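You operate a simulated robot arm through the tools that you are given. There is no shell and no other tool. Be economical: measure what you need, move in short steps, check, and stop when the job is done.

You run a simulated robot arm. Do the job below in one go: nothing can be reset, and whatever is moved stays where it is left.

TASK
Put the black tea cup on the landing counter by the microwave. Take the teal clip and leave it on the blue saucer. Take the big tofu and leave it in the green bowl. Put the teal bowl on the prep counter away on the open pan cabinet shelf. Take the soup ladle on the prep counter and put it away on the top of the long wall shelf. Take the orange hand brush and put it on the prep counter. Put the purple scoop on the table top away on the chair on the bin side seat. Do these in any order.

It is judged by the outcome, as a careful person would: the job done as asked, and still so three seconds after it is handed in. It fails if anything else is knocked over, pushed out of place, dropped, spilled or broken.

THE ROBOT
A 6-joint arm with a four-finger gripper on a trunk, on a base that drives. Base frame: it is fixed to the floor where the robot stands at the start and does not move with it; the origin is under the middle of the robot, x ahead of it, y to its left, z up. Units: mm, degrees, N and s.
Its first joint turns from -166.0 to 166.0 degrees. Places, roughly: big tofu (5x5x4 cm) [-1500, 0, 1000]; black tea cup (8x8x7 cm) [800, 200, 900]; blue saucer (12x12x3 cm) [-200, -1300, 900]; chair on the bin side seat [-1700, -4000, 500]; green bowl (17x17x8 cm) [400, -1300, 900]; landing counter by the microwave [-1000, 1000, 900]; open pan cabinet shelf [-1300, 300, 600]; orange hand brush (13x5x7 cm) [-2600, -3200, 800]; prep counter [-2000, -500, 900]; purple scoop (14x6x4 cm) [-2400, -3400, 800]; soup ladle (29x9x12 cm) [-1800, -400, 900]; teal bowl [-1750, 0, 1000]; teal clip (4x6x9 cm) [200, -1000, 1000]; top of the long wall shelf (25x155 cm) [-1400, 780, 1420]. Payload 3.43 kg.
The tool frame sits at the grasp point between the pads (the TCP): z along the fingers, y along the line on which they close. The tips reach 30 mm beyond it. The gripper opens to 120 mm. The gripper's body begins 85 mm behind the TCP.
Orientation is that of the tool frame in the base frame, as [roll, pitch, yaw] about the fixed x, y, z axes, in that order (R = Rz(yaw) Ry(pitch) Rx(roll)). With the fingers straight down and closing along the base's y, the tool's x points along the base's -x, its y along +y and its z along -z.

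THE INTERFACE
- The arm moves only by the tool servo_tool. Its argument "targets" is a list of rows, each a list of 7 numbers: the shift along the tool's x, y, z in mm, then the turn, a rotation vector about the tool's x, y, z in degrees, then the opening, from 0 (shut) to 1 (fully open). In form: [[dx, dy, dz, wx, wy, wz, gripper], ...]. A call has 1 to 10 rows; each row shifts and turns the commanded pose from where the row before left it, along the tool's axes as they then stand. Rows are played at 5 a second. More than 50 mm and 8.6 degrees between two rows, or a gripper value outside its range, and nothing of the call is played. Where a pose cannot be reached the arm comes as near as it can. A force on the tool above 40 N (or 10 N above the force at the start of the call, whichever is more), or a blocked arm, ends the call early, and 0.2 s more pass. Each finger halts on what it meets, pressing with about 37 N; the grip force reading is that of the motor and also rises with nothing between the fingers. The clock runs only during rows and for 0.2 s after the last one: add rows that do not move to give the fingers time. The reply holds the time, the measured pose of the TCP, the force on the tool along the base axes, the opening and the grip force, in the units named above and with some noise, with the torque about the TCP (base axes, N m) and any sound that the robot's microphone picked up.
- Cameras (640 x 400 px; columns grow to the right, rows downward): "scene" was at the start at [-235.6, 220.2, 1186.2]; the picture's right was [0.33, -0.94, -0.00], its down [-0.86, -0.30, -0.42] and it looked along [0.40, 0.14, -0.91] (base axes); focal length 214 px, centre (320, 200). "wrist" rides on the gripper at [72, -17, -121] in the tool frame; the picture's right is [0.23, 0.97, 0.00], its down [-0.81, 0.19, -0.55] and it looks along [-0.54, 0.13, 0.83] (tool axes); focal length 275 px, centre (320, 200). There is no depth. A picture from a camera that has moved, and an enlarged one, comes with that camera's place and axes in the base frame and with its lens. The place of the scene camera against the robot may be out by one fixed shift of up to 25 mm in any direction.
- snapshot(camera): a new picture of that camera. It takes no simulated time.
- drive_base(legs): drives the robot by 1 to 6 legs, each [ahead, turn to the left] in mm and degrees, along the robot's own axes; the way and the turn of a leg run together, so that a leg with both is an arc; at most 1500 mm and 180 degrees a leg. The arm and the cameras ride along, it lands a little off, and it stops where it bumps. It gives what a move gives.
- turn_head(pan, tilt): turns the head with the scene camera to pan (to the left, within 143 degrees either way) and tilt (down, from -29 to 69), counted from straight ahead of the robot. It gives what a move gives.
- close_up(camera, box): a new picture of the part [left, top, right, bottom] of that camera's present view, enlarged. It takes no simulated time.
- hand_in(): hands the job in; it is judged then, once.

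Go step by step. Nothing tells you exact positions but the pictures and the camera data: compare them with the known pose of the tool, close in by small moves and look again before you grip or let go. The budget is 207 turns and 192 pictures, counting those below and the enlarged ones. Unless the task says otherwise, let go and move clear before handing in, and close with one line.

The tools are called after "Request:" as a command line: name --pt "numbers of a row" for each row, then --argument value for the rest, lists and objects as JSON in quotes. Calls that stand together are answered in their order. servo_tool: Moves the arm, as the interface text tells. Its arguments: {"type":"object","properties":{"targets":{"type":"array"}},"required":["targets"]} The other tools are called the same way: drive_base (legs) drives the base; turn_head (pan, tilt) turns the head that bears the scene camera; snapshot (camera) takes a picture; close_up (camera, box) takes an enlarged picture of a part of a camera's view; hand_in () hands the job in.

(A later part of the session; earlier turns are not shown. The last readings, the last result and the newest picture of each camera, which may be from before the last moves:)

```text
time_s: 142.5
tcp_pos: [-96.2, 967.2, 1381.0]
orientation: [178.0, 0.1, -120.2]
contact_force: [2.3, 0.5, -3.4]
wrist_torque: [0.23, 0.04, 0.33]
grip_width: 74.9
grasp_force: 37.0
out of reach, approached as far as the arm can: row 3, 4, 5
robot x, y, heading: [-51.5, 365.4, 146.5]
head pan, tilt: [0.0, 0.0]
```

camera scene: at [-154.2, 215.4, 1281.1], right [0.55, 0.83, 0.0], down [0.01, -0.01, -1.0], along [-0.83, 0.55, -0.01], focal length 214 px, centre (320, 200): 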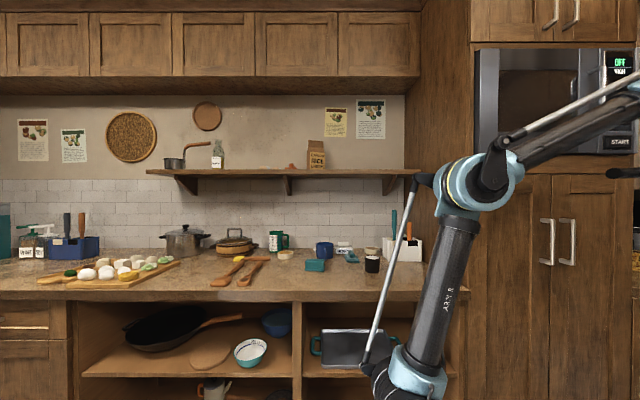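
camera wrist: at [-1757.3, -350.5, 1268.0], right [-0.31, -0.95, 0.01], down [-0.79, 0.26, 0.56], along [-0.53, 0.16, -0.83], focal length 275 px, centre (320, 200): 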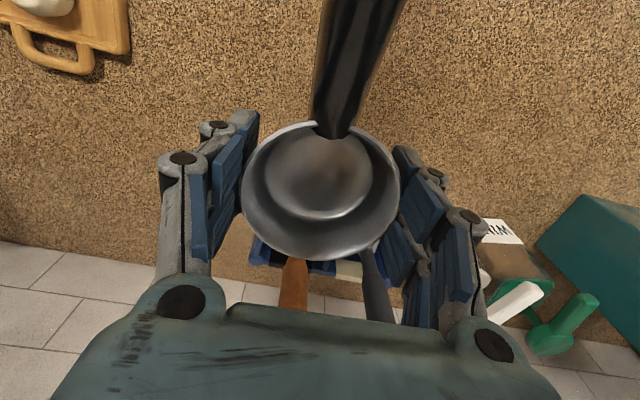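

The arm couldn't rise as far as asked; let me look at it.

Request:
snapshot --camera "wrist"

Request:
turn_head --pan -50 --tilt 0

Request:
snapshot --camera "scene"

```text
123 pictures are left
camera wrist: at [-115.7, 894.9, 1500.1], right [-0.96, 0.29, 0.03], down [0.26, 0.79, 0.56], along [0.14, 0.55, -0.83], focal length 275 px, centre (320, 200)
```

wrist: 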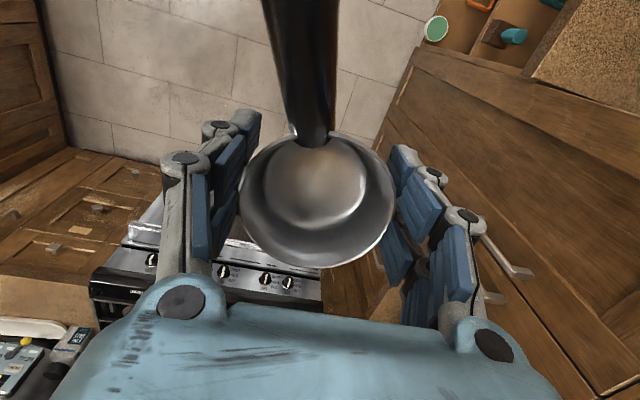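

```text
time_s: 143.7
tcp_pos: [-96.4, 968.0, 1380.9]
orientation: [178.0, 0.2, -120.2]
contact_force: [0.2, 1.4, -2.3]
wrist_torque: [0.16, -0.06, -0.01]
grip_width: 74.7
grasp_force: 37.1
robot x, y, heading: [-48.4, 361.0, 146.6]
head pan, tilt: [-50.0, 0.0]
```

```text
122 pictures are left
camera scene: at [80.5, 143.5, 1281.5], right [0.99, 0.12, 0.01], down [0.01, -0.01, -1.0], along [-0.12, 0.99, -0.01], focal length 214 px, centre (320, 200)
```

scene: 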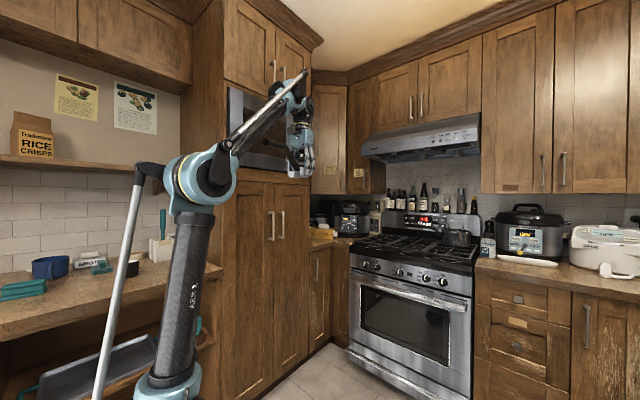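

Request:
close_up --camera "scene" --box '[190, 60, 350, 200]'

```text
2.86 times, centred on (270, 130) of scene
camera zoom: at [80.5, 143.5, 1281.5], right [0.99, 0.12, 0.01], down [0.01, -0.01, -1.0], along [-0.12, 0.99, -0.01], focal length 613 px, centre (463, 400)
```

zoom: 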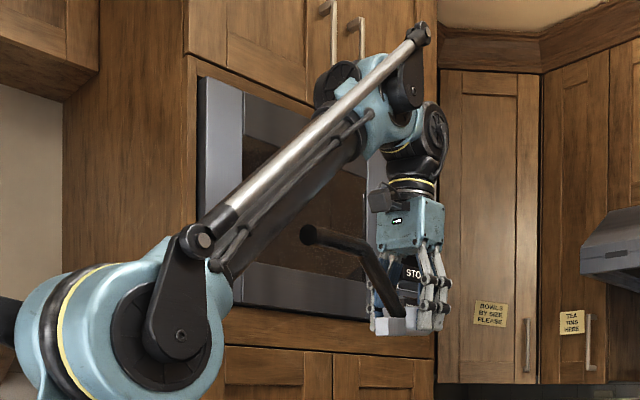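

The reach limit means the shelf needs a tilted tool, so I'll set the ladle down on the free front of the landing counter, re-grip it with the tool tilted outward, then lift it up to the shelf. First I relocate the robot to the left.

Request:
drive_base --legs '[[0, 90], [436, 0], [0, -90]]'

Request:
turn_head --pan -20 --tilt 25

Request:
snapshot --camera "scene"

```text
time_s: 154.8
tcp_pos: [-363.8, 608.6, 1380.0]
orientation: [178.0, 0.2, -117.8]
contact_force: [-0.3, 0.4, -3.1]
wrist_torque: [0.08, -0.02, -0.03]
grip_width: 74.4
grasp_force: 37.8
robot x, y, heading: [-296.1, -3.1, 149.3]
head pan, tilt: [-50.0, 0.0]
```

```text
time_s: 155.8
tcp_pos: [-350.6, 600.0, 1384.6]
orientation: [177.3, 0.2, -117.7]
contact_force: [-0.8, 0.8, -1.1]
wrist_torque: [0.04, -0.02, 0.01]
grip_width: 74.3
grasp_force: 36.5
robot x, y, heading: [-297.9, -0.2, 149.1]
head pan, tilt: [-20.0, 25.0]
```

```text
120 pictures are left
camera scene: at [-199.9, -234.0, 1240.8], right [0.78, 0.63, 0.0], down [0.28, -0.33, -0.9], along [-0.57, 0.7, -0.43], focal length 214 px, centre (320, 200)
```

scene: 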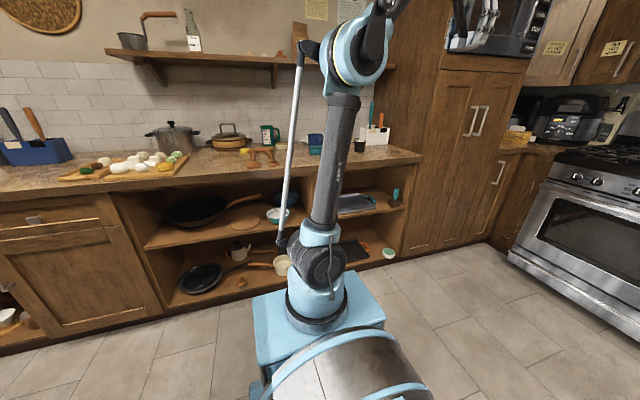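

I lower the ladle over the aisle and begin turning the tool so the handle will point outward on the counter.

Request:
servo_tool --pt "0 0 45 0 0 0 0.3" --pt "0 0 45 0 0 0 0.3" --pt "0 0 45 0 0 0 0.3" --pt "0 0 45 0 0 0 0.3" --pt "0 0 0 0 0 -8 0.3" --pt "0 0 0 0 0 -8 0.3" --pt "0 0 0 0 0 -8 0.3" --pt "0 0 0 0 0 -8 0.3" --pt "0 0 0 0 0 -8 0.3" --pt "0 0 0 0 0 -8 0.3"

Request:
servo_tool --pt "0 0 0 0 0 -8 0.3" --pt "0 0 0 0 0 -8 0.3" --pt "0 0 0 0 0 -8 0.3" --pt "0 0 0 0 0 -8 0.3" --pt "0 0 0 0 0 -8 0.3" --pt "0 0 0 0 0 -8 0.3" --pt "0 0 0 0 0 -8 0.3" --pt "0 0 0 0 0 -8 0.3" --pt "0 0 0 0 0 -8 0.3" --pt "0 0 0 0 0 -8 0.3"

Request:
servo_tool --pt "0 0 0 0 0 -8 0.3" --pt "0 0 0 0 0 -8 0.3" --pt "0 0 0 0 0 -8 0.3" --pt "0 0 0 0 0 -8 0.3" --pt "0 0 0 0 0 -8 0.3" --pt "0 0 0 0 0 -8 0.3" --pt "0 0 0 0 0 -8 0.3" --pt "0 0 0 0 0 -8 0.3" --pt "0 0 0 0 0 -8 0.3" --pt "0 0 0 0 0 -8 0.3"

```text
time_s: 157.9
tcp_pos: [-358.1, 604.3, 1203.6]
orientation: [178.4, 2.2, -69.6]
contact_force: [-0.9, 0.2, -2.8]
wrist_torque: [0.04, 0.06, 0.01]
grip_width: 74.1
grasp_force: 37.2
robot x, y, heading: [-298.0, -0.8, 148.9]
head pan, tilt: [-20.0, 25.0]
```

```text
time_s: 160.2
tcp_pos: [-356.4, 604.3, 1204.6]
orientation: [-178.0, 2.1, 10.4]
contact_force: [-0.1, -0.3, -1.6]
wrist_torque: [-0.02, 0.08, -0.01]
grip_width: 74.1
grasp_force: 37.3
robot x, y, heading: [-297.1, -3.9, 149.0]
head pan, tilt: [-20.0, 25.0]
```

```text
time_s: 162.3
tcp_pos: [-478.1, 626.3, 1204.5]
orientation: [-179.5, -1.3, 78.6]
contact_force: [0.6, -0.3, -1.9]
wrist_torque: [-0.05, 0.04, 0.0]
grip_width: 74.3
grasp_force: 37.1
out of reach, approached as far as the arm can: row 7, 8, 9, 10
robot x, y, heading: [-295.3, -2.1, 149.3]
head pan, tilt: [-20.0, 25.0]
```

The wrist joint reached its limit but holding; moving toward the set-down spot relieves it. Translating over the counter.

Request:
servo_tool --pt "-5 -44 0 0 0 0 0.3" --pt "-5 -44 0 0 0 0 0.3" --pt "-5 -44 0 0 0 0 0.3" --pt "-5 -44 0 0 0 0 0.3" --pt "-5 -44 0 0 0 0 0.3" --pt "-5 -44 0 0 0 0 0.3" --pt "-5 -44 0 0 0 0 0.3" --pt "0 -20 0 0 0 -6.6 0.3" --pt "0 -20 0 0 0 -6.6 0.3" --pt "0 -20 0 0 0 -6.6 0.3"

Request:
snapshot --camera "wrist"

Request:
snapshot --camera "scene"

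```text
time_s: 164.6
tcp_pos: [-847.3, 645.9, 1213.7]
orientation: [-178.8, -1.5, 100.1]
contact_force: [0.2, -1.1, -1.8]
wrist_torque: [-0.05, -0.03, 0.03]
grip_width: 73.9
grasp_force: 37.3
robot x, y, heading: [-302.2, -1.5, 148.9]
head pan, tilt: [-20.0, 25.0]
```

```text
119 pictures are left
camera wrist: at [-874.2, 709.8, 1336.8], right [0.92, 0.4, -0.01], down [0.34, -0.78, 0.53], along [0.2, -0.49, -0.85], focal length 275 px, centre (320, 200)
```

wrist: 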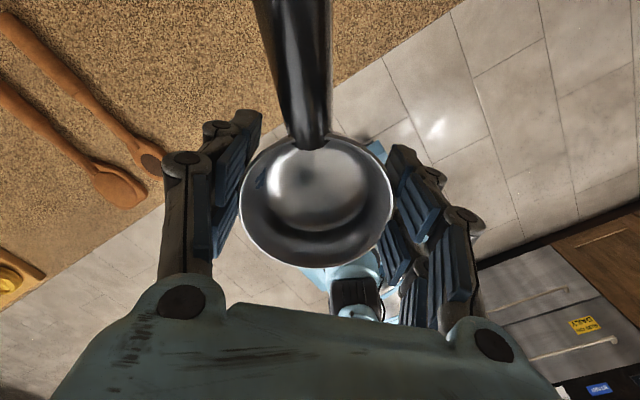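

```text
118 pictures are left
camera scene: at [-199.8, -234.1, 1240.8], right [0.78, 0.63, 0.0], down [0.28, -0.33, -0.9], along [-0.57, 0.7, -0.43], focal length 214 px, centre (320, 200)
```

scene: 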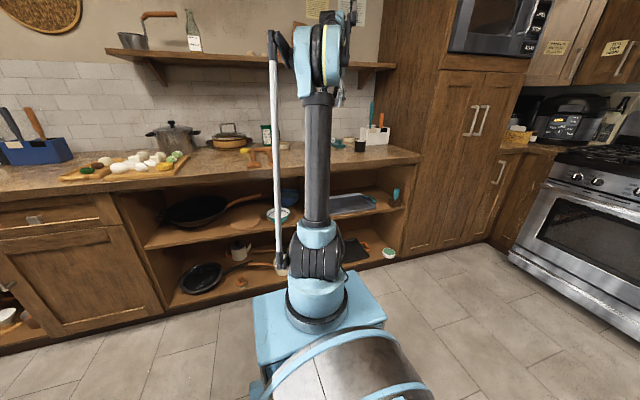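

Request:
servo_tool --pt "15 -31 0 -1.5 -1.5 0 0.3" --pt "15 -31 0 0 0 0 0.3" --pt "0 0 45 0 0 0 0.3" --pt "0 0 45 0 0 0 0.3" --pt "0 0 45 0 0 0 0.3" --pt "0 0 45 0 0 0 0.3" --pt "0 0 0 0 0 0 0.3"

Request:
snapshot --camera "wrist"

Request:
close_up --camera "scene" --box '[220, 90, 440, 228]'

```text
time_s: 166.2
tcp_pos: [-911.6, 664.0, 1035.0]
orientation: [179.6, 0.0, 100.1]
contact_force: [-0.3, -0.2, -2.0]
wrist_torque: [-0.05, -0.03, 0.0]
grip_width: 74.1
grasp_force: 37.0
robot x, y, heading: [-295.2, -0.7, 149.0]
head pan, tilt: [-20.0, 25.0]
```

```text
117 pictures are left
camera wrist: at [-942.9, 731.8, 1155.4], right [0.92, 0.4, 0.01], down [0.33, -0.77, 0.55], along [0.23, -0.51, -0.83], focal length 275 px, centre (320, 200)
```

wrist: 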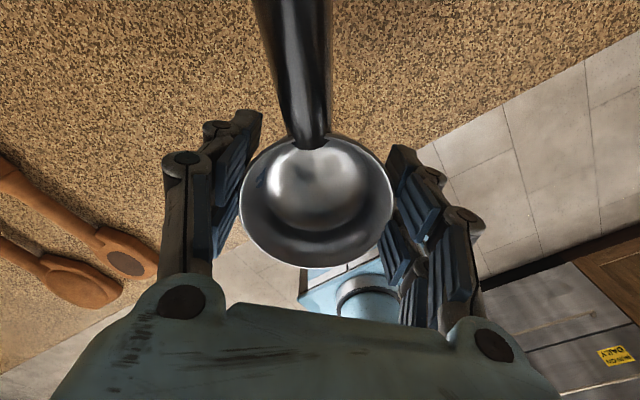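

```text
2.90 times, centred on (330, 159) of scene
camera zoom: at [-200.0, -234.0, 1240.8], right [0.78, 0.63, 0.0], down [0.28, -0.33, -0.9], along [-0.57, 0.7, -0.43], focal length 622 px, centre (291, 319)
```

zoom: 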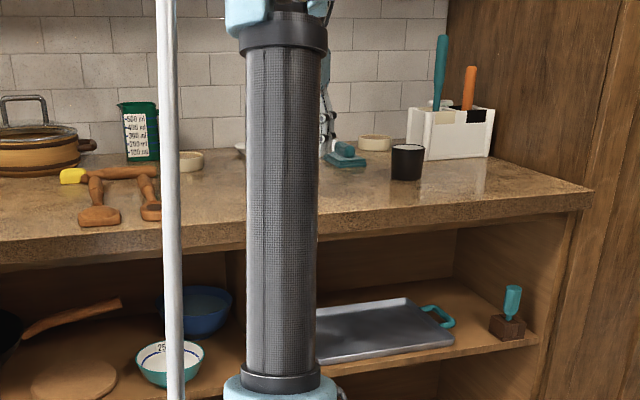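

Request:
servo_tool --pt "0 0 40 0 0 0 0.3" --pt "0 0 36 0 0 0 0.3" --pt "0 0 5 0 0 0 0.3" --pt "0 0 3 0 0 0 0.3" --pt "0 0 2 0 0 0 0.3" --pt "0 0 0 0 0 0 0.3"

```text
time_s: 167.6
tcp_pos: [-910.4, 665.1, 949.2]
orientation: [179.6, -0.1, 100.1]
contact_force: [1.7, -3.6, 5.5]
wrist_torque: [0.35, 0.18, -0.03]
grip_width: 74.2
grasp_force: 37.2
robot x, y, heading: [-298.1, 1.1, 149.0]
head pan, tilt: [-20.0, 25.0]
```

Request:
servo_tool --pt "0 0 1.5 0 0 0 0.3" --pt "0 0 0 0 0 0 0.7" --pt "0 0 0 0 0 0 1" --pt "0 0 0 0 0 0 1" --pt "0 0 -45 0 0 0 1" --pt "0 0 -45 0 0 0 1" --pt "0 0 -45 0 0 0 1" --pt "0 0 -45 0 0 0 1"

Request:
snapshot --camera "wrist"

```text
time_s: 169.3
tcp_pos: [-910.0, 664.7, 1124.7]
orientation: [179.6, 0.0, 100.1]
contact_force: [-0.6, 0.2, -0.2]
wrist_torque: [0.01, -0.01, 0.03]
grip_width: 119.9
grasp_force: 0.1
robot x, y, heading: [-297.9, 1.2, 149.0]
head pan, tilt: [-20.0, 25.0]
```

```text
115 pictures are left
camera wrist: at [-941.7, 732.5, 1246.1], right [0.92, 0.4, 0.01], down [0.33, -0.77, 0.55], along [0.23, -0.51, -0.83], focal length 275 px, centre (320, 200)
```

wrist: 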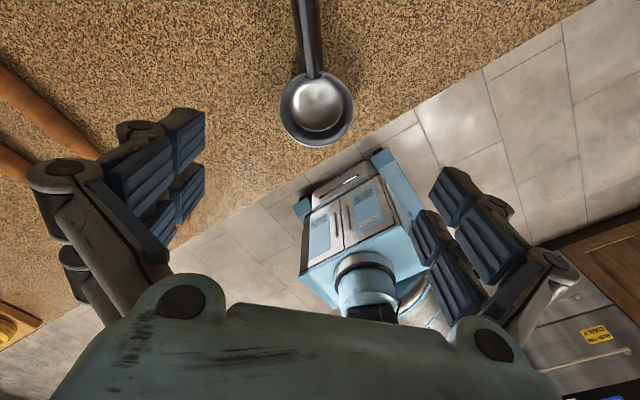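

The ladle stands on the counter. Now I turn the tool square to the approach direction and tilt it 45° outward for the re-grip.

Request:
servo_tool --pt "0 0 -30 0 0 8.4 1" --pt "0 0 0 0 0 8.4 1" --pt "0 0 0 0 0 8.4 1" --pt "0 0 0 0 0 8.4 1" --pt "0 0 0 0 0 8.4 1" --pt "0 0 0 0 0 8.4 1" --pt "0 0 0 0 0 8.4 1" --pt "0 0 0 0 0 8.4 1" --pt "0 0 0 0 0 8.4 1" --pt "0 0 0 0 0 8.4 1"

Request:
servo_tool --pt "0 0 0 0 0 8.4 1" --pt "0 0 0 0 0 8.4 1" --pt "0 0 0 0 0 8.4 1" --pt "0 0 0 0 0 8.4 1" --pt "0 0 0 0 0 8.4 1" --pt "0 0 0 0 0 8.4 1" --pt "0 0 0 0 0 8.4 1" --pt "0 0 0 0 0 8.4 1" --pt "45 0 0 0 0 0 1" --pt "45 0 0 0 0 0 1"

Request:
servo_tool --pt "45 0 0 0 0 0 1" --pt "0 0 0 0 -7.5 0 1" --pt "0 0 0 0 -7.5 0 1" --pt "0 0 0 0 -7.5 0 1" --pt "0 0 0 0 -7.5 0 1" --pt "0 0 0 0 -7.5 0 1" --pt "0 0 0 0 -7.5 0 1" --pt "0 0 0 0 0 0 1"

Request:
snapshot --camera "wrist"

```text
time_s: 171.6
tcp_pos: [-911.9, 663.7, 1157.4]
orientation: [179.9, -0.4, 16.1]
contact_force: [-1.0, -0.3, 0.0]
wrist_torque: [0.04, 0.03, 0.0]
grip_width: 120.0
grasp_force: 0.1
robot x, y, heading: [-295.0, 0.4, 149.2]
head pan, tilt: [-20.0, 25.0]
```

```text
time_s: 173.8
tcp_pos: [-856.1, 594.2, 1154.8]
orientation: [-179.6, -0.2, -51.2]
contact_force: [-0.1, 0.4, -0.5]
wrist_torque: [-0.07, -0.05, -0.02]
grip_width: 119.9
grasp_force: 0.0
robot x, y, heading: [-298.0, 0.7, 149.1]
head pan, tilt: [-20.0, 25.0]
```

```text
time_s: 175.6
tcp_pos: [-826.8, 561.0, 1157.0]
orientation: [-179.5, 45.0, -50.7]
contact_force: [-0.2, 1.0, 0.1]
wrist_torque: [-0.04, -0.01, 0.01]
grip_width: 119.9
grasp_force: 0.0
robot x, y, heading: [-300.0, -1.4, 148.9]
head pan, tilt: [-20.0, 25.0]
```

```text
114 pictures are left
camera wrist: at [-730.5, 465.3, 1192.9], right [-0.65, -0.74, -0.17], down [-0.27, 0.02, 0.96], along [-0.71, 0.68, -0.21], focal length 275 px, centre (320, 200)
```

wrist: 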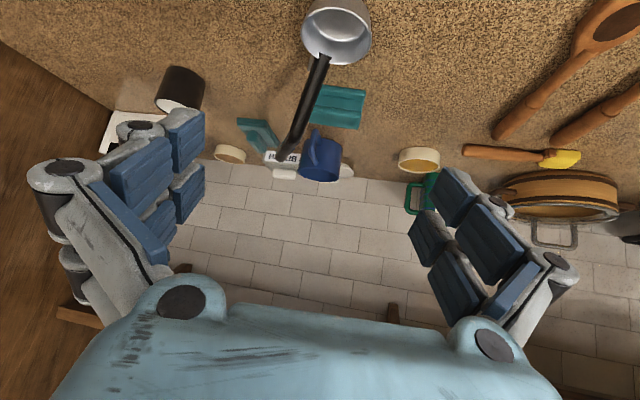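

The cup lies straight ahead along the tool axis. Moving in part way.

Request:
servo_tool --pt "31 0 0 0 0 0 1" --pt "31 0 0 0 0 0 1" --pt "0 0 45 0 0 0 1" --pt "0 0 45 0 0 0 1" --pt "0 0 45 0 0 0 1" --pt "0 0 20 0 0 0 1" --pt "0 0 0 0 0 0 1"

Request:
snapshot --camera "wrist"

```text
time_s: 177.2
tcp_pos: [-869.6, 613.3, 1002.1]
orientation: [-179.3, 44.8, -50.6]
contact_force: [-0.4, -0.2, -0.1]
wrist_torque: [0.0, -0.03, -0.01]
grip_width: 120.2
grasp_force: 0.0
robot x, y, heading: [-295.7, -0.2, 149.1]
head pan, tilt: [-20.0, 25.0]
```

```text
113 pictures are left
camera wrist: at [-771.7, 518.5, 1039.0], right [-0.65, -0.74, -0.17], down [-0.27, 0.02, 0.96], along [-0.71, 0.67, -0.21], focal length 275 px, centre (320, 200)
```

wrist: 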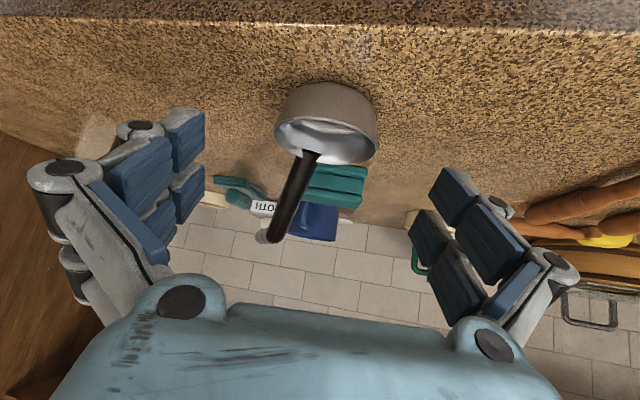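

Well aligned. Sliding in to the cup and closing.

Request:
servo_tool --pt "0 3 40 0 0 0 1" --pt "0 0 30 0 0 0 1" --pt "0 0 12 0 0 0 1" --pt "0 0 0 0 0 0 1"

Request:
snapshot --camera "wrist"

```text
time_s: 178.2
tcp_pos: [-907.1, 654.9, 944.6]
orientation: [-179.5, 44.9, -50.7]
contact_force: [0.1, 0.6, -0.2]
wrist_torque: [-0.01, -0.01, 0.01]
grip_width: 120.2
grasp_force: 0.1
robot x, y, heading: [-296.9, -1.6, 149.0]
head pan, tilt: [-20.0, 25.0]
```

```text
112 pictures are left
camera wrist: at [-810.2, 560.1, 980.6], right [-0.65, -0.74, -0.17], down [-0.27, 0.02, 0.96], along [-0.71, 0.67, -0.21], focal length 275 px, centre (320, 200)
```

wrist: 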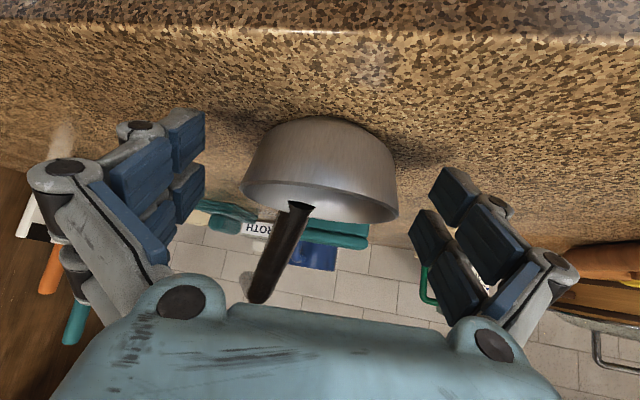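

Request:
servo_tool --pt "0 0 3 0 0 0 1" --pt "0 0 0 0 0 0 0.7" --pt "0 0 0 0 0 0 0.3" --pt "0 0 0 0 0 0 0.3" --pt "0 0 0 0 0 0 0.3"

Request:
servo_tool --pt "-14.1 0 -14.1 0 0 0 0.3" --pt "-28 0 -28 0 0 0 0.3" --pt "-28 0 -28 0 0 0 0.3" --pt "0 0 0 0 0 0 0.3"

Request:
snapshot --camera "wrist"

```text
time_s: 178.9
tcp_pos: [-901.0, 648.4, 952.9]
orientation: [179.9, 45.6, -51.0]
contact_force: [-1.5, 2.2, -0.3]
wrist_torque: [-0.17, -0.12, -0.01]
grip_width: 78.5
grasp_force: 37.1
robot x, y, heading: [-297.5, -4.3, 149.2]
head pan, tilt: [-20.0, 25.0]
stopped in row 3: the force on the tool passed its limit at 53 N (the readings are from after the stop); the commanded pose is now the measured one
```

```text
time_s: 179.9
tcp_pos: [-900.4, 649.4, 1054.5]
orientation: [179.9, 45.5, -51.0]
contact_force: [0.3, 0.8, -2.3]
wrist_torque: [-0.06, -0.08, -0.02]
grip_width: 78.4
grasp_force: 37.0
robot x, y, heading: [-295.8, -4.6, 149.3]
head pan, tilt: [-20.0, 25.0]
```

```text
111 pictures are left
camera wrist: at [-802.9, 554.6, 1088.5], right [-0.66, -0.74, -0.16], down [-0.26, 0.01, 0.97], along [-0.71, 0.67, -0.2], focal length 275 px, centre (320, 200)
```

wrist: 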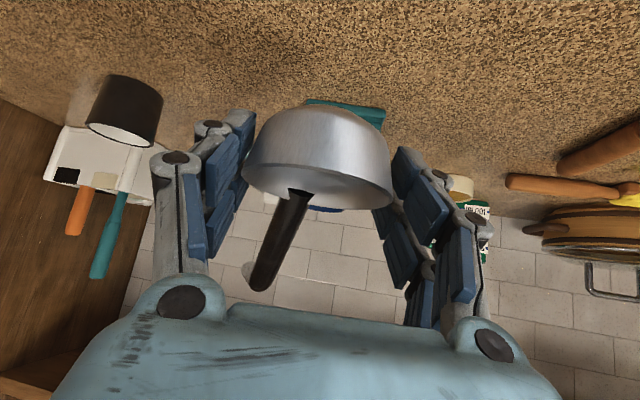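

Held, though a force spike shifted the hand ~8 mm while closing. I check the ladle's attitude with the scene camera.

Request:
turn_head --pan -10 --tilt 15

Request:
snapshot --camera "scene"

```text
time_s: 180.6
tcp_pos: [-899.9, 649.2, 1054.3]
orientation: [179.9, 45.5, -51.2]
contact_force: [0.7, -0.9, -1.6]
wrist_torque: [-0.08, -0.08, 0.0]
grip_width: 78.5
grasp_force: 37.1
robot x, y, heading: [-297.9, 1.0, 149.5]
head pan, tilt: [-10.0, 15.0]
```

```text
110 pictures are left
camera scene: at [-212.6, -244.2, 1256.9], right [0.65, 0.76, 0.0], down [0.21, -0.18, -0.96], along [-0.73, 0.63, -0.27], focal length 214 px, centre (320, 200)
```

scene: 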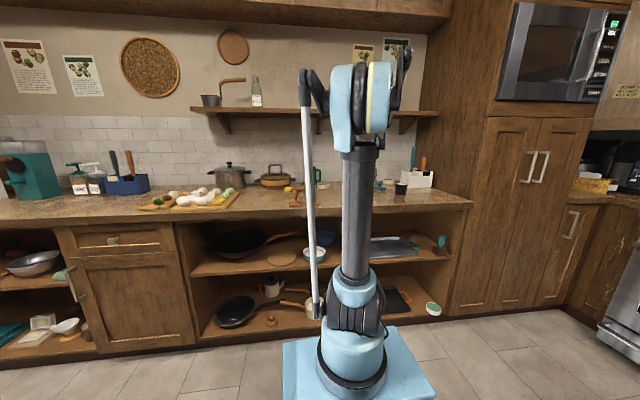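

The ladle is held level (handle pointing ~13° right of straight ahead). I raise it high while retracting, then drive up to the counter below the shelf's free end.

Request:
servo_tool --pt "-20.9 0 -41.4 0 0 0 0.3" --pt "-20.9 0 -41.4 0 0 0 0.3" --pt "-20.9 0 -41.4 0 0 0 0.3" --pt "-20.9 0 -41.4 0 0 0 0.3" --pt "-20.9 0 -41.4 0 0 0 0.3" --pt "-20.9 0 -41.4 0 0 0 0.3" --pt "-20.9 0 -41.4 0 0 0 0.3" --pt "-20.9 0 -41.4 0 0 0 0.3" --pt "-20.9 0 -41.4 0 0 0 0.3" --pt "-20.9 0 -41.4 0 0 0 0.3"

Request:
drive_base --legs '[[0, -21], [415, 0], [0, 21]]'

Request:
snapshot --camera "wrist"

Request:
snapshot --camera "scene"

```text
time_s: 182.8
tcp_pos: [-808.3, 532.5, 1495.9]
orientation: [179.9, 45.6, -51.1]
contact_force: [-0.3, 0.3, -1.0]
wrist_torque: [-0.06, -0.06, 0.02]
grip_width: 78.3
grasp_force: 36.7
robot x, y, heading: [-297.3, -1.8, 149.0]
head pan, tilt: [-10.0, 15.0]
```

```text
time_s: 187.9
tcp_pos: [-1069.6, 852.3, 1496.0]
orientation: [179.9, 45.5, -50.6]
contact_force: [-0.4, -0.7, -2.8]
wrist_torque: [-0.08, -0.03, 0.0]
grip_width: 78.5
grasp_force: 37.6
robot x, y, heading: [-553.8, 331.7, 149.8]
head pan, tilt: [-10.0, 15.0]
```

```text
109 pictures are left
camera wrist: at [-970.6, 758.7, 1529.7], right [-0.65, -0.74, -0.16], down [-0.26, 0.01, 0.97], along [-0.72, 0.67, -0.2], focal length 275 px, centre (320, 200)
```

wrist: 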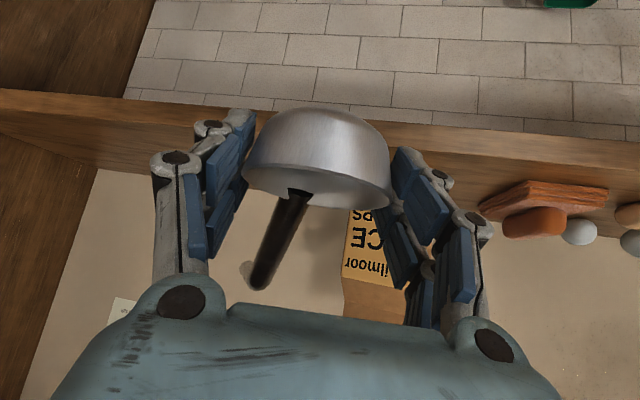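

```text
108 pictures are left
camera scene: at [-464.3, 83.7, 1256.9], right [0.65, 0.76, 0.0], down [0.21, -0.17, -0.96], along [-0.73, 0.62, -0.27], focal length 214 px, centre (320, 200)
```

scene: 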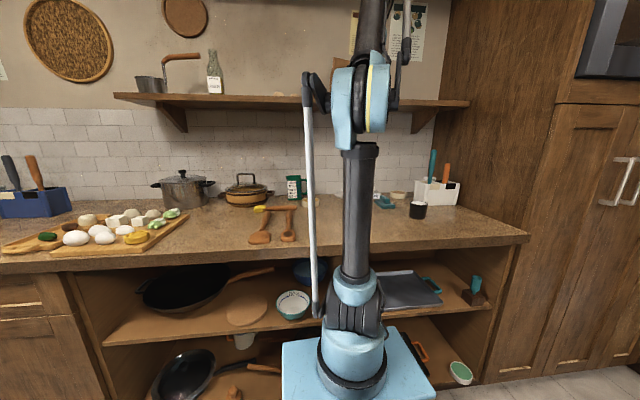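

Request:
close_up --camera "wrist" --box '[0, 60, 260, 222]'

```text
2.46 times, centred on (130, 141) of wrist
camera zoom: at [-970.6, 758.7, 1529.7], right [-0.65, -0.74, -0.16], down [-0.26, 0.01, 0.97], along [-0.72, 0.67, -0.2], focal length 678 px, centre (788, 345)
```

zoom: 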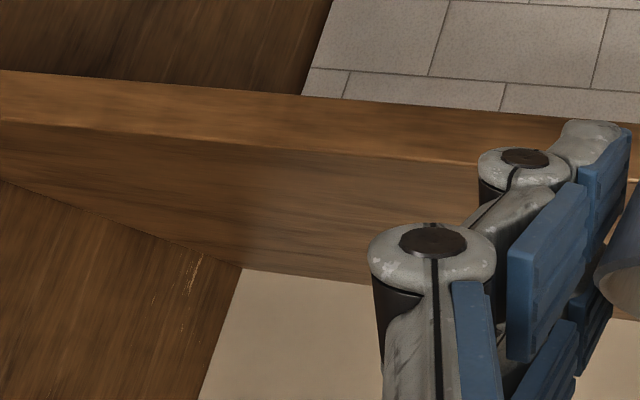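

The shelf top (front edge n≈-1465, z≈1420–1427) and free space up to the tall cabinet are clear. I turn the ladle 34° clockwise and extend over the shelf.

Request:
servo_tool --pt "0 0 0 6.07 0 5.95 0.3" --pt "0 0 0 6.07 0 5.95 0.3" --pt "0 0 0 6.07 0 5.95 0.3" --pt "0 0 0 6.07 0 5.95 0.3" --pt "-31.5 -0.4 32.1 0 0 0 0.3" --pt "-31.5 -0.4 32.1 0 0 0 0.3" --pt "-31.5 -0.4 32.1 0 0 0 0.3" --pt "0 0 0 0 0 0 0.3"

Request:
snapshot --camera "wrist"

```text
time_s: 189.7
tcp_pos: [-1064.8, 979.3, 1508.0]
orientation: [179.2, 45.9, -85.1]
contact_force: [-0.2, -0.7, -2.2]
wrist_torque: [-0.1, 0.01, 0.01]
grip_width: 78.6
grasp_force: 37.0
robot x, y, heading: [-550.7, 324.0, 149.6]
head pan, tilt: [-10.0, 15.0]
```

```text
106 pictures are left
camera wrist: at [-1036.4, 846.1, 1541.6], right [-0.96, -0.25, -0.16], down [-0.2, 0.15, 0.97], along [-0.22, 0.96, -0.19], focal length 275 px, centre (320, 200)
```

wrist: 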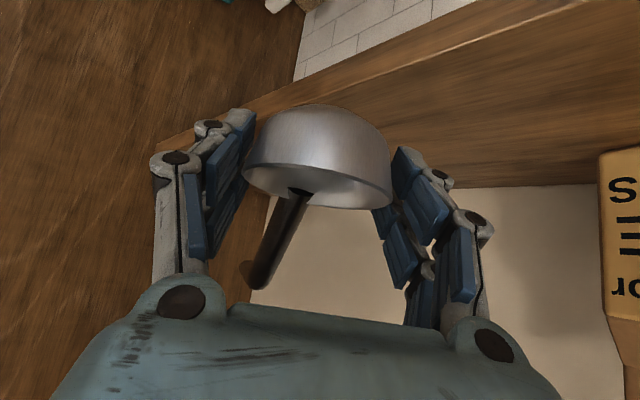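

Request:
servo_tool --pt "-33.5 4.5 34.2 0 0 0 0.3" --pt "-33.5 4.5 34.2 0 0 0 0.3" --pt "-33.5 4.5 34.2 0 0 0 0.3" --pt "0 0 0 0 0 0 0.3"

Request:
snapshot --camera "wrist"

Request:
snapshot --camera "scene"

```text
time_s: 190.7
tcp_pos: [-1082.1, 1106.3, 1466.3]
orientation: [179.2, 45.9, -85.1]
contact_force: [-0.6, -0.7, -2.6]
wrist_torque: [-0.08, 0.0, -0.02]
grip_width: 77.9
grasp_force: 36.9
out of reach, approached as far as the arm can: row 1, 2, 3
robot x, y, heading: [-548.7, 324.4, 149.4]
head pan, tilt: [-10.0, 15.0]
```

```text
105 pictures are left
camera wrist: at [-1052.7, 971.5, 1499.7], right [-0.96, -0.25, -0.16], down [-0.2, 0.15, 0.97], along [-0.22, 0.96, -0.19], focal length 275 px, centre (320, 200)
```

wrist: 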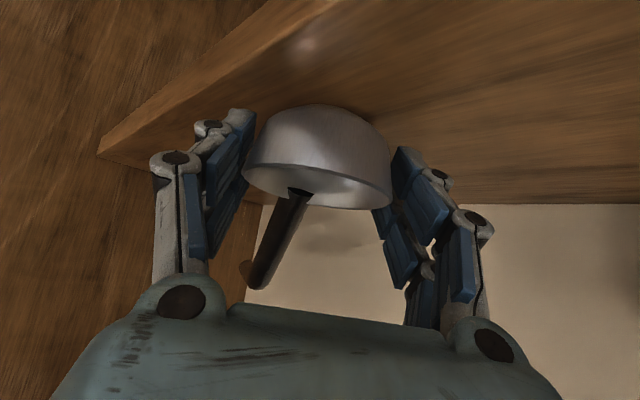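

```text
104 pictures are left
camera scene: at [-464.7, 83.9, 1257.0], right [0.65, 0.76, 0.0], down [0.21, -0.17, -0.96], along [-0.73, 0.62, -0.27], focal length 214 px, centre (320, 200)
```

scene: 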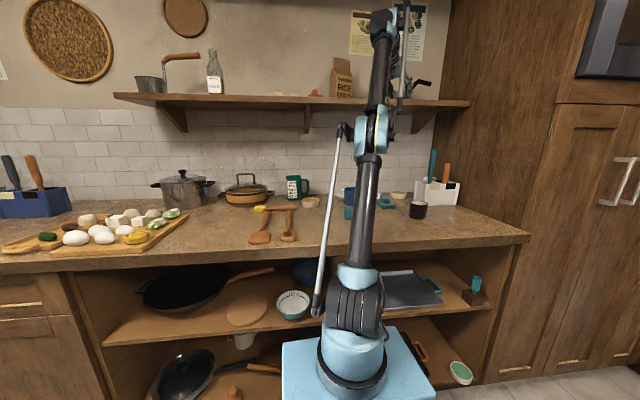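

The arm is at its reach limit with the ladle just over the shelf front. I creep the robot forward 40 mm to bring the cup deeper.

Request:
drive_base --legs '[[40, 0]]'

Request:
snapshot --camera "wrist"

```text
time_s: 191.6
tcp_pos: [-1117.7, 1125.3, 1466.4]
orientation: [179.2, 45.9, -85.1]
contact_force: [0.0, 0.2, -0.9]
wrist_torque: [-0.07, -0.02, 0.0]
grip_width: 78.2
grasp_force: 36.4
robot x, y, heading: [-588.8, 347.3, 149.8]
head pan, tilt: [-10.0, 15.0]
```

```text
103 pictures are left
camera wrist: at [-1087.6, 991.3, 1500.0], right [-0.95, -0.25, -0.16], down [-0.2, 0.15, 0.97], along [-0.22, 0.96, -0.19], focal length 275 px, centre (320, 200)
```

wrist: 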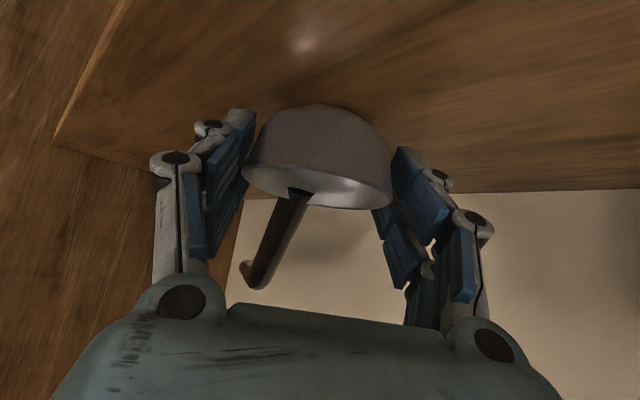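

Now lowering in 2–3 mm steps until contact.

Request:
servo_tool --pt "1.4 0 1.4 0 0 0 0.3" --pt "1.4 0 1.4 0 0 0 0.3" --pt "1.4 0 1.4 0 0 0 0.3" --pt "0 0 0 0 0 0 0.3"

```text
time_s: 192.6
tcp_pos: [-1100.9, 1116.1, 1471.5]
orientation: [178.4, 46.3, -85.7]
contact_force: [0.2, -0.3, -1.9]
wrist_torque: [-0.1, 0.01, 0.01]
grip_width: 78.3
grasp_force: 36.3
robot x, y, heading: [-586.3, 343.5, 149.7]
head pan, tilt: [-10.0, 15.0]
```

Request:
servo_tool --pt "1.8 0 1.8 0 0 0 0.3" --pt "1.8 0 1.8 0 0 0 0.3" --pt "1.8 0 1.8 0 0 0 0.3" --pt "0 0 0 0 0 0 0.3"

Request:
snapshot --camera "wrist"

```text
time_s: 193.6
tcp_pos: [-1100.6, 1116.6, 1464.5]
orientation: [178.3, 46.3, -85.6]
contact_force: [-0.2, -0.2, 3.3]
wrist_torque: [-0.06, -0.11, 0.02]
grip_width: 78.3
grasp_force: 36.8
robot x, y, heading: [-586.6, 347.1, 149.6]
head pan, tilt: [-10.0, 15.0]
```

```text
102 pictures are left
camera wrist: at [-1072.1, 981.8, 1495.9], right [-0.96, -0.25, -0.15], down [-0.19, 0.14, 0.97], along [-0.22, 0.96, -0.18], focal length 275 px, centre (320, 200)
```

wrist: 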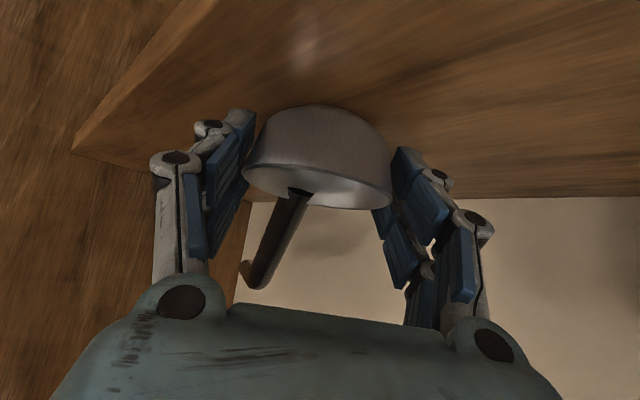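

Request:
servo_tool --pt "1.4 0 1.4 0 0 0 0.3" --pt "1 0 1 0 0 0 0.3" --pt "0 0 0 0 0 0 0.3"

```text
time_s: 194.3
tcp_pos: [-1102.0, 1115.6, 1460.7]
orientation: [178.2, 46.4, -85.8]
contact_force: [-3.5, 9.8, 25.9]
wrist_torque: [0.03, -0.14, 0.07]
grip_width: 78.7
grasp_force: 36.5
robot x, y, heading: [-585.3, 346.9, 149.6]
head pan, tilt: [-10.0, 15.0]
```

Firm contact (26 N). I ease off 1 mm, open, and withdraw along the tool axis.

Request:
servo_tool --pt "-0.7 0 -0.7 0 0 0 0.3" --pt "0 0 0 0 0 0 0.75" --pt "0 0 0 0 0 0 1" --pt "0 0 0 0 0 0 1" --pt "0 0 -30 0 0 0 1" --pt "0 0 -45 0 0 0 1" --pt "0 0 -45 0 0 0 1" --pt "0 0 0 0 0 0 1"

Request:
snapshot --camera "wrist"

```text
time_s: 196.2
tcp_pos: [-1087.5, 1020.2, 1516.1]
orientation: [178.3, 46.5, -85.7]
contact_force: [0.0, 0.6, 0.4]
wrist_torque: [0.02, 0.02, 0.0]
grip_width: 120.0
grasp_force: 0.1
out of reach, approached as far as the arm can: row 6, 7
robot x, y, heading: [-586.6, 348.8, 149.5]
head pan, tilt: [-10.0, 15.0]
```

```text
101 pictures are left
camera wrist: at [-1057.7, 886.6, 1547.3], right [-0.96, -0.25, -0.15], down [-0.19, 0.14, 0.97], along [-0.22, 0.96, -0.18], focal length 275 px, centre (320, 200)
```

wrist: 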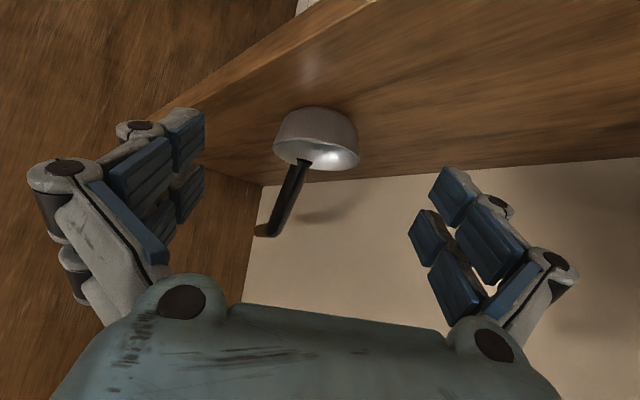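

The ladle stands well on the shelf. I retract, set the tool upright, and drive back toward the prep board for the tofu.

Request:
servo_tool --pt "28 0 -29 0 0 0 1" --pt "28 0 -29 0 0 0 1" --pt "28 0 -29 0 0 0 1" --pt "28 0 -29 0 0 0 1" --pt "28 0 -29 0 0 0 1" --pt "28 0 29 0 0 0 1" --pt "28 0 29 0 0 0 1" --pt "28 0 29 0 0 0 1" --pt "28 0 29 0 0 0 1" --pt "28 0 29 0 0 0 1"

Request:
drive_base --legs '[[-350, 0]]'

Request:
servo_tool --pt "0 0 0 0 7.8 0 1" --pt "0 0 0 0 7.8 0 1" --pt "0 0 0 0 7.8 0 1" --pt "0 0 0 0 7.8 0 1" --pt "0 0 0 0 7.8 0 1" --pt "0 0 0 1.5 7.6 0 1" --pt "0 0 0 0 0 0 1"

Request:
snapshot --camera "scene"

```text
time_s: 198.3
tcp_pos: [-1071.5, 829.2, 1313.4]
orientation: [178.3, 46.2, -85.6]
contact_force: [-0.1, 0.2, 0.5]
wrist_torque: [0.01, 0.02, 0.0]
grip_width: 119.7
grasp_force: 0.0
robot x, y, heading: [-588.5, 344.5, 149.9]
head pan, tilt: [-10.0, 15.0]
```

```text
time_s: 200.7
tcp_pos: [-766.1, 650.2, 1314.8]
orientation: [178.4, 46.2, -85.9]
contact_force: [0.6, 0.3, 0.6]
wrist_torque: [-0.06, -0.02, -0.01]
grip_width: 119.8
grasp_force: 0.1
robot x, y, heading: [-282.0, 168.9, 149.4]
head pan, tilt: [-10.0, 15.0]
```

```text
time_s: 202.3
tcp_pos: [-752.1, 639.7, 1323.8]
orientation: [179.8, 0.0, -84.6]
contact_force: [-1.1, 0.4, -0.6]
wrist_torque: [0.02, 0.01, 0.0]
grip_width: 120.0
grasp_force: 0.1
robot x, y, heading: [-283.4, 168.3, 149.7]
head pan, tilt: [-10.0, 15.0]
```

```text
100 pictures are left
camera scene: at [-194.1, -74.9, 1256.9], right [0.65, 0.76, 0.0], down [0.21, -0.17, -0.96], along [-0.73, 0.62, -0.27], focal length 214 px, centre (320, 200)
```

scene: 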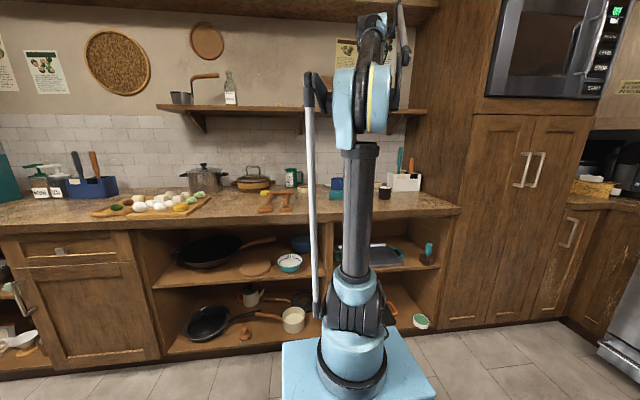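

Request:
drive_base --legs '[[0, 86], [345, -45], [345, 45]]'

Request:
snapshot --camera "wrist"

```text
time_s: 211.3
tcp_pos: [-1370.5, -602.7, 1322.6]
orientation: [179.8, 0.2, -0.6]
contact_force: [0.6, -1.0, 0.7]
wrist_torque: [-0.02, -0.02, 0.02]
grip_width: 120.1
grasp_force: 0.0
robot x, y, heading: [-852.9, -181.3, -126.7]
head pan, tilt: [-10.0, 15.0]
```

```text
99 pictures are left
camera wrist: at [-1299.8, -585.9, 1443.5], right [0.22, -0.98, 0.0], down [-0.81, -0.18, 0.56], along [-0.54, -0.12, -0.83], focal length 275 px, centre (320, 200)
```

wrist: 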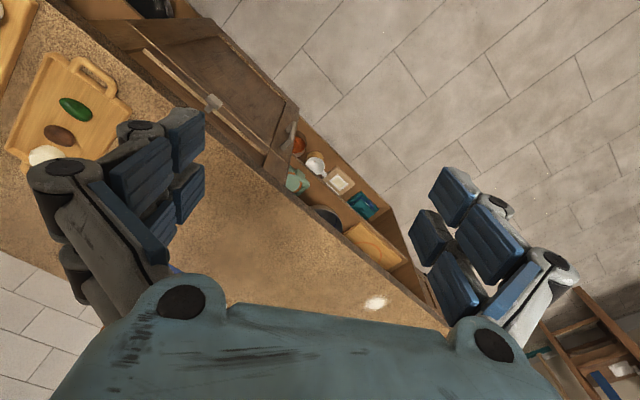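

Request:
servo_tool --pt "-9 -47 8 0 0 0 1" --pt "-9 -47 8 0 0 0 1" --pt "-9 -47 8 0 0 0 1" --pt "-9 -47 8 0 0 0 1" --pt "-9 -47 8 0 0 0 1" --pt "-9 -47 8 0 0 0 1" --pt "-9 -47 8 0 0 0 1" --pt "-9 -47 8 0 0 0 1" --pt "-9 -47 8 0 0 0 1" --pt "-9 -47 8 0 0 0 1"

Request:
servo_tool --pt "0 -40 20 0 0 0 1" --pt "0 -10 20 0 0 0 1" --pt "0 0 0 0 0 0 1"

Request:
snapshot --camera "wrist"

```text
time_s: 213.5
tcp_pos: [-1446.5, -119.1, 1244.7]
orientation: [179.1, 0.6, -0.6]
contact_force: [0.3, -0.7, 0.0]
wrist_torque: [0.07, 0.04, 0.0]
grip_width: 119.9
grasp_force: 0.0
robot x, y, heading: [-857.4, -179.2, -126.5]
head pan, tilt: [-10.0, 15.0]
```

```text
time_s: 214.3
tcp_pos: [-1447.9, -70.3, 1204.7]
orientation: [179.2, 0.7, -0.6]
contact_force: [0.0, 0.6, 0.7]
wrist_torque: [0.0, 0.01, 0.02]
grip_width: 120.0
grasp_force: 0.1
robot x, y, heading: [-854.9, -176.9, -126.7]
head pan, tilt: [-10.0, 15.0]
```

```text
98 pictures are left
camera wrist: at [-1375.3, -51.8, 1324.9], right [0.22, -0.98, 0.01], down [-0.81, -0.18, 0.56], along [-0.55, -0.13, -0.83], focal length 275 px, centre (320, 200)
```

wrist: 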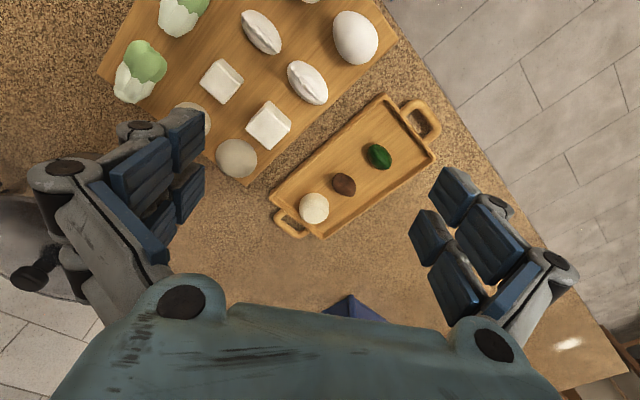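

Big tofu is at about (-1508, -15), board-aligned. I'll close along the counter direction (free gaps there): move over it and turn the tool by 32°.

Request:
servo_tool --pt "-30 -27 0 0 0 0 1" --pt "-30 -27 0 0 0 0 1" --pt "0 0 20 0 0 8 1" --pt "0 0 20 0 0 8 1" --pt "0 0 20 0 0 8 0.8" --pt "0 0 20 0 0 8 0.75" --pt "0 0 20 0 0 0 0.75" --pt "0 0 0 0 0 0 0.75"

Request:
snapshot --camera "wrist"

```text
time_s: 216.1
tcp_pos: [-1508.4, -17.5, 1104.3]
orientation: [179.0, 0.1, -32.6]
contact_force: [0.2, -0.3, 0.3]
wrist_torque: [-0.03, 0.0, -0.01]
grip_width: 89.8
grasp_force: 0.0
robot x, y, heading: [-853.0, -179.7, -126.7]
head pan, tilt: [-10.0, 15.0]
```

```text
97 pictures are left
camera wrist: at [-1439.1, -39.9, 1225.1], right [-0.33, -0.94, 0.02], down [-0.78, 0.28, 0.56], along [-0.53, 0.17, -0.83], focal length 275 px, centre (320, 200)
```

wrist: 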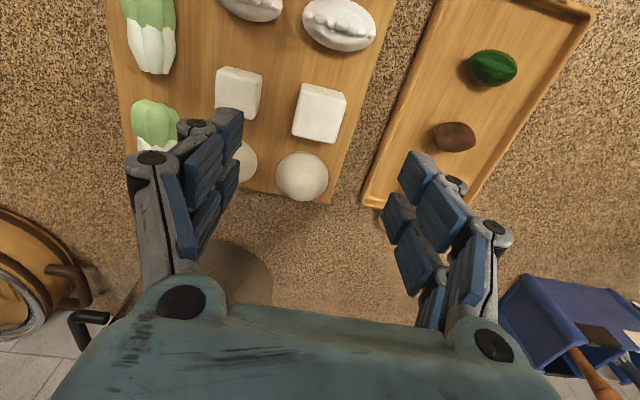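

Aligned; I add a 10° turn to match the cube, narrow the opening to 74 mm, and lower.

Request:
servo_tool --pt "0 0 0 0 0 5 0.68" --pt "0 0 30 0 0 5 0.62" --pt "0 0 40 0 0 0 0.62" --pt "0 0 40 0 0 0 0.62" --pt "0 0 0 0 0 0 0.62"

Request:
snapshot --camera "wrist"

```text
time_s: 217.3
tcp_pos: [-1509.9, -17.9, 992.0]
orientation: [179.0, 0.0, -42.6]
contact_force: [0.5, 0.7, 0.5]
wrist_torque: [0.02, -0.04, -0.03]
grip_width: 74.5
grasp_force: 0.0
robot x, y, heading: [-856.8, -178.1, -126.7]
head pan, tilt: [-10.0, 15.0]
```

```text
96 pictures are left
camera wrist: at [-1445.9, -51.2, 1113.4], right [-0.49, -0.87, 0.02], down [-0.72, 0.42, 0.55], along [-0.49, 0.26, -0.83], focal length 275 px, centre (320, 200)
```

wrist: 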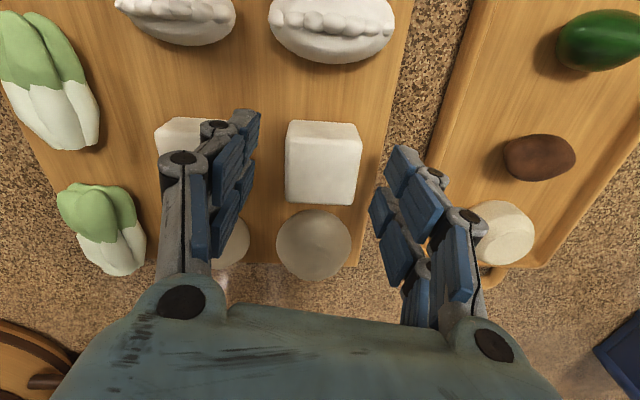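

Request:
servo_tool --pt "5 2 12 0 0 0 0.62" --pt "0 0 12 0 0 0 0.62" --pt "0 0 0 0 0 0 0.62"

Request:
close_up --camera "wrist" --box '[140, 80, 460, 280]'

```text
time_s: 218.1
tcp_pos: [-1508.3, -23.7, 970.0]
orientation: [179.0, -0.1, -42.6]
contact_force: [0.0, -0.4, -0.8]
wrist_torque: [0.01, 0.01, 0.03]
grip_width: 74.5
grasp_force: 0.1
robot x, y, heading: [-852.7, -181.4, -126.4]
head pan, tilt: [-10.0, 15.0]
```

```text
2.00 times, centred on (300, 180) of wrist
camera zoom: at [-1443.0, -58.4, 1090.6], right [-0.49, -0.87, 0.02], down [-0.72, 0.42, 0.55], along [-0.49, 0.26, -0.83], focal length 551 px, centre (360, 240)
```

zoom: 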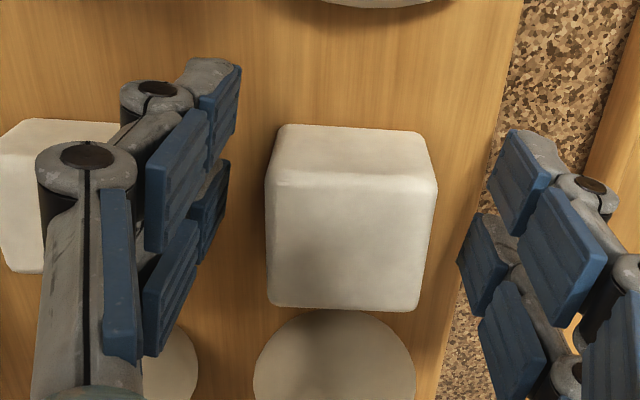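

Request:
servo_tool --pt "0 0 4 0 0 0 0.62" --pt "0 0 0 0 0 0 0.4" --pt "0 0 0 0 0 0 0.2" --pt "0 0 0 0 0 0 0.2"

Request:
servo_tool --pt "0 0 -20 0 0 0 0.2" --pt "0 0 -40 0 0 0 0.2" --pt "0 0 -45 0 0 0 0.2" --pt "0 0 -45 0 0 0 0.2" --pt "0 0 -45 0 0 0 0.2" --pt "0 0 0 0 0 0 0.2"

Request:
snapshot --camera "wrist"

```text
time_s: 219.1
tcp_pos: [-1506.8, -24.9, 965.1]
orientation: [178.9, -0.1, -42.5]
contact_force: [0.7, 0.8, 0.1]
wrist_torque: [0.06, 0.01, -0.01]
grip_width: 43.4
grasp_force: 36.9
robot x, y, heading: [-855.6, -181.3, -126.5]
head pan, tilt: [-10.0, 15.0]
```

```text
time_s: 220.5
tcp_pos: [-1505.1, -22.6, 1160.8]
orientation: [179.0, -0.1, -42.7]
contact_force: [-0.3, -0.1, -0.8]
wrist_torque: [0.01, 0.01, 0.0]
grip_width: 43.6
grasp_force: 36.7
robot x, y, heading: [-856.2, -176.4, -126.7]
head pan, tilt: [-10.0, 15.0]
```

```text
94 pictures are left
camera wrist: at [-1440.0, -56.3, 1283.1], right [-0.49, -0.87, 0.02], down [-0.72, 0.41, 0.55], along [-0.49, 0.26, -0.83], focal length 275 px, centre (320, 200)
```

wrist: 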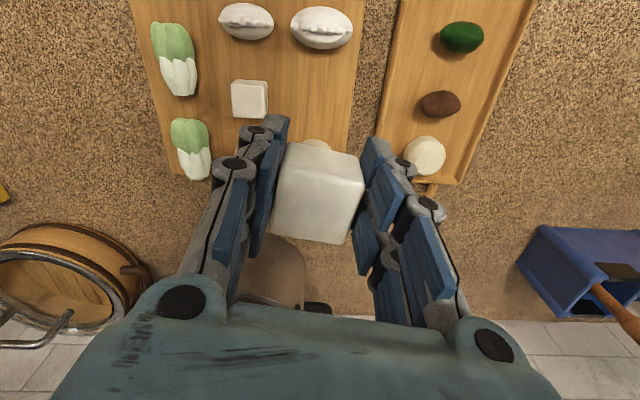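

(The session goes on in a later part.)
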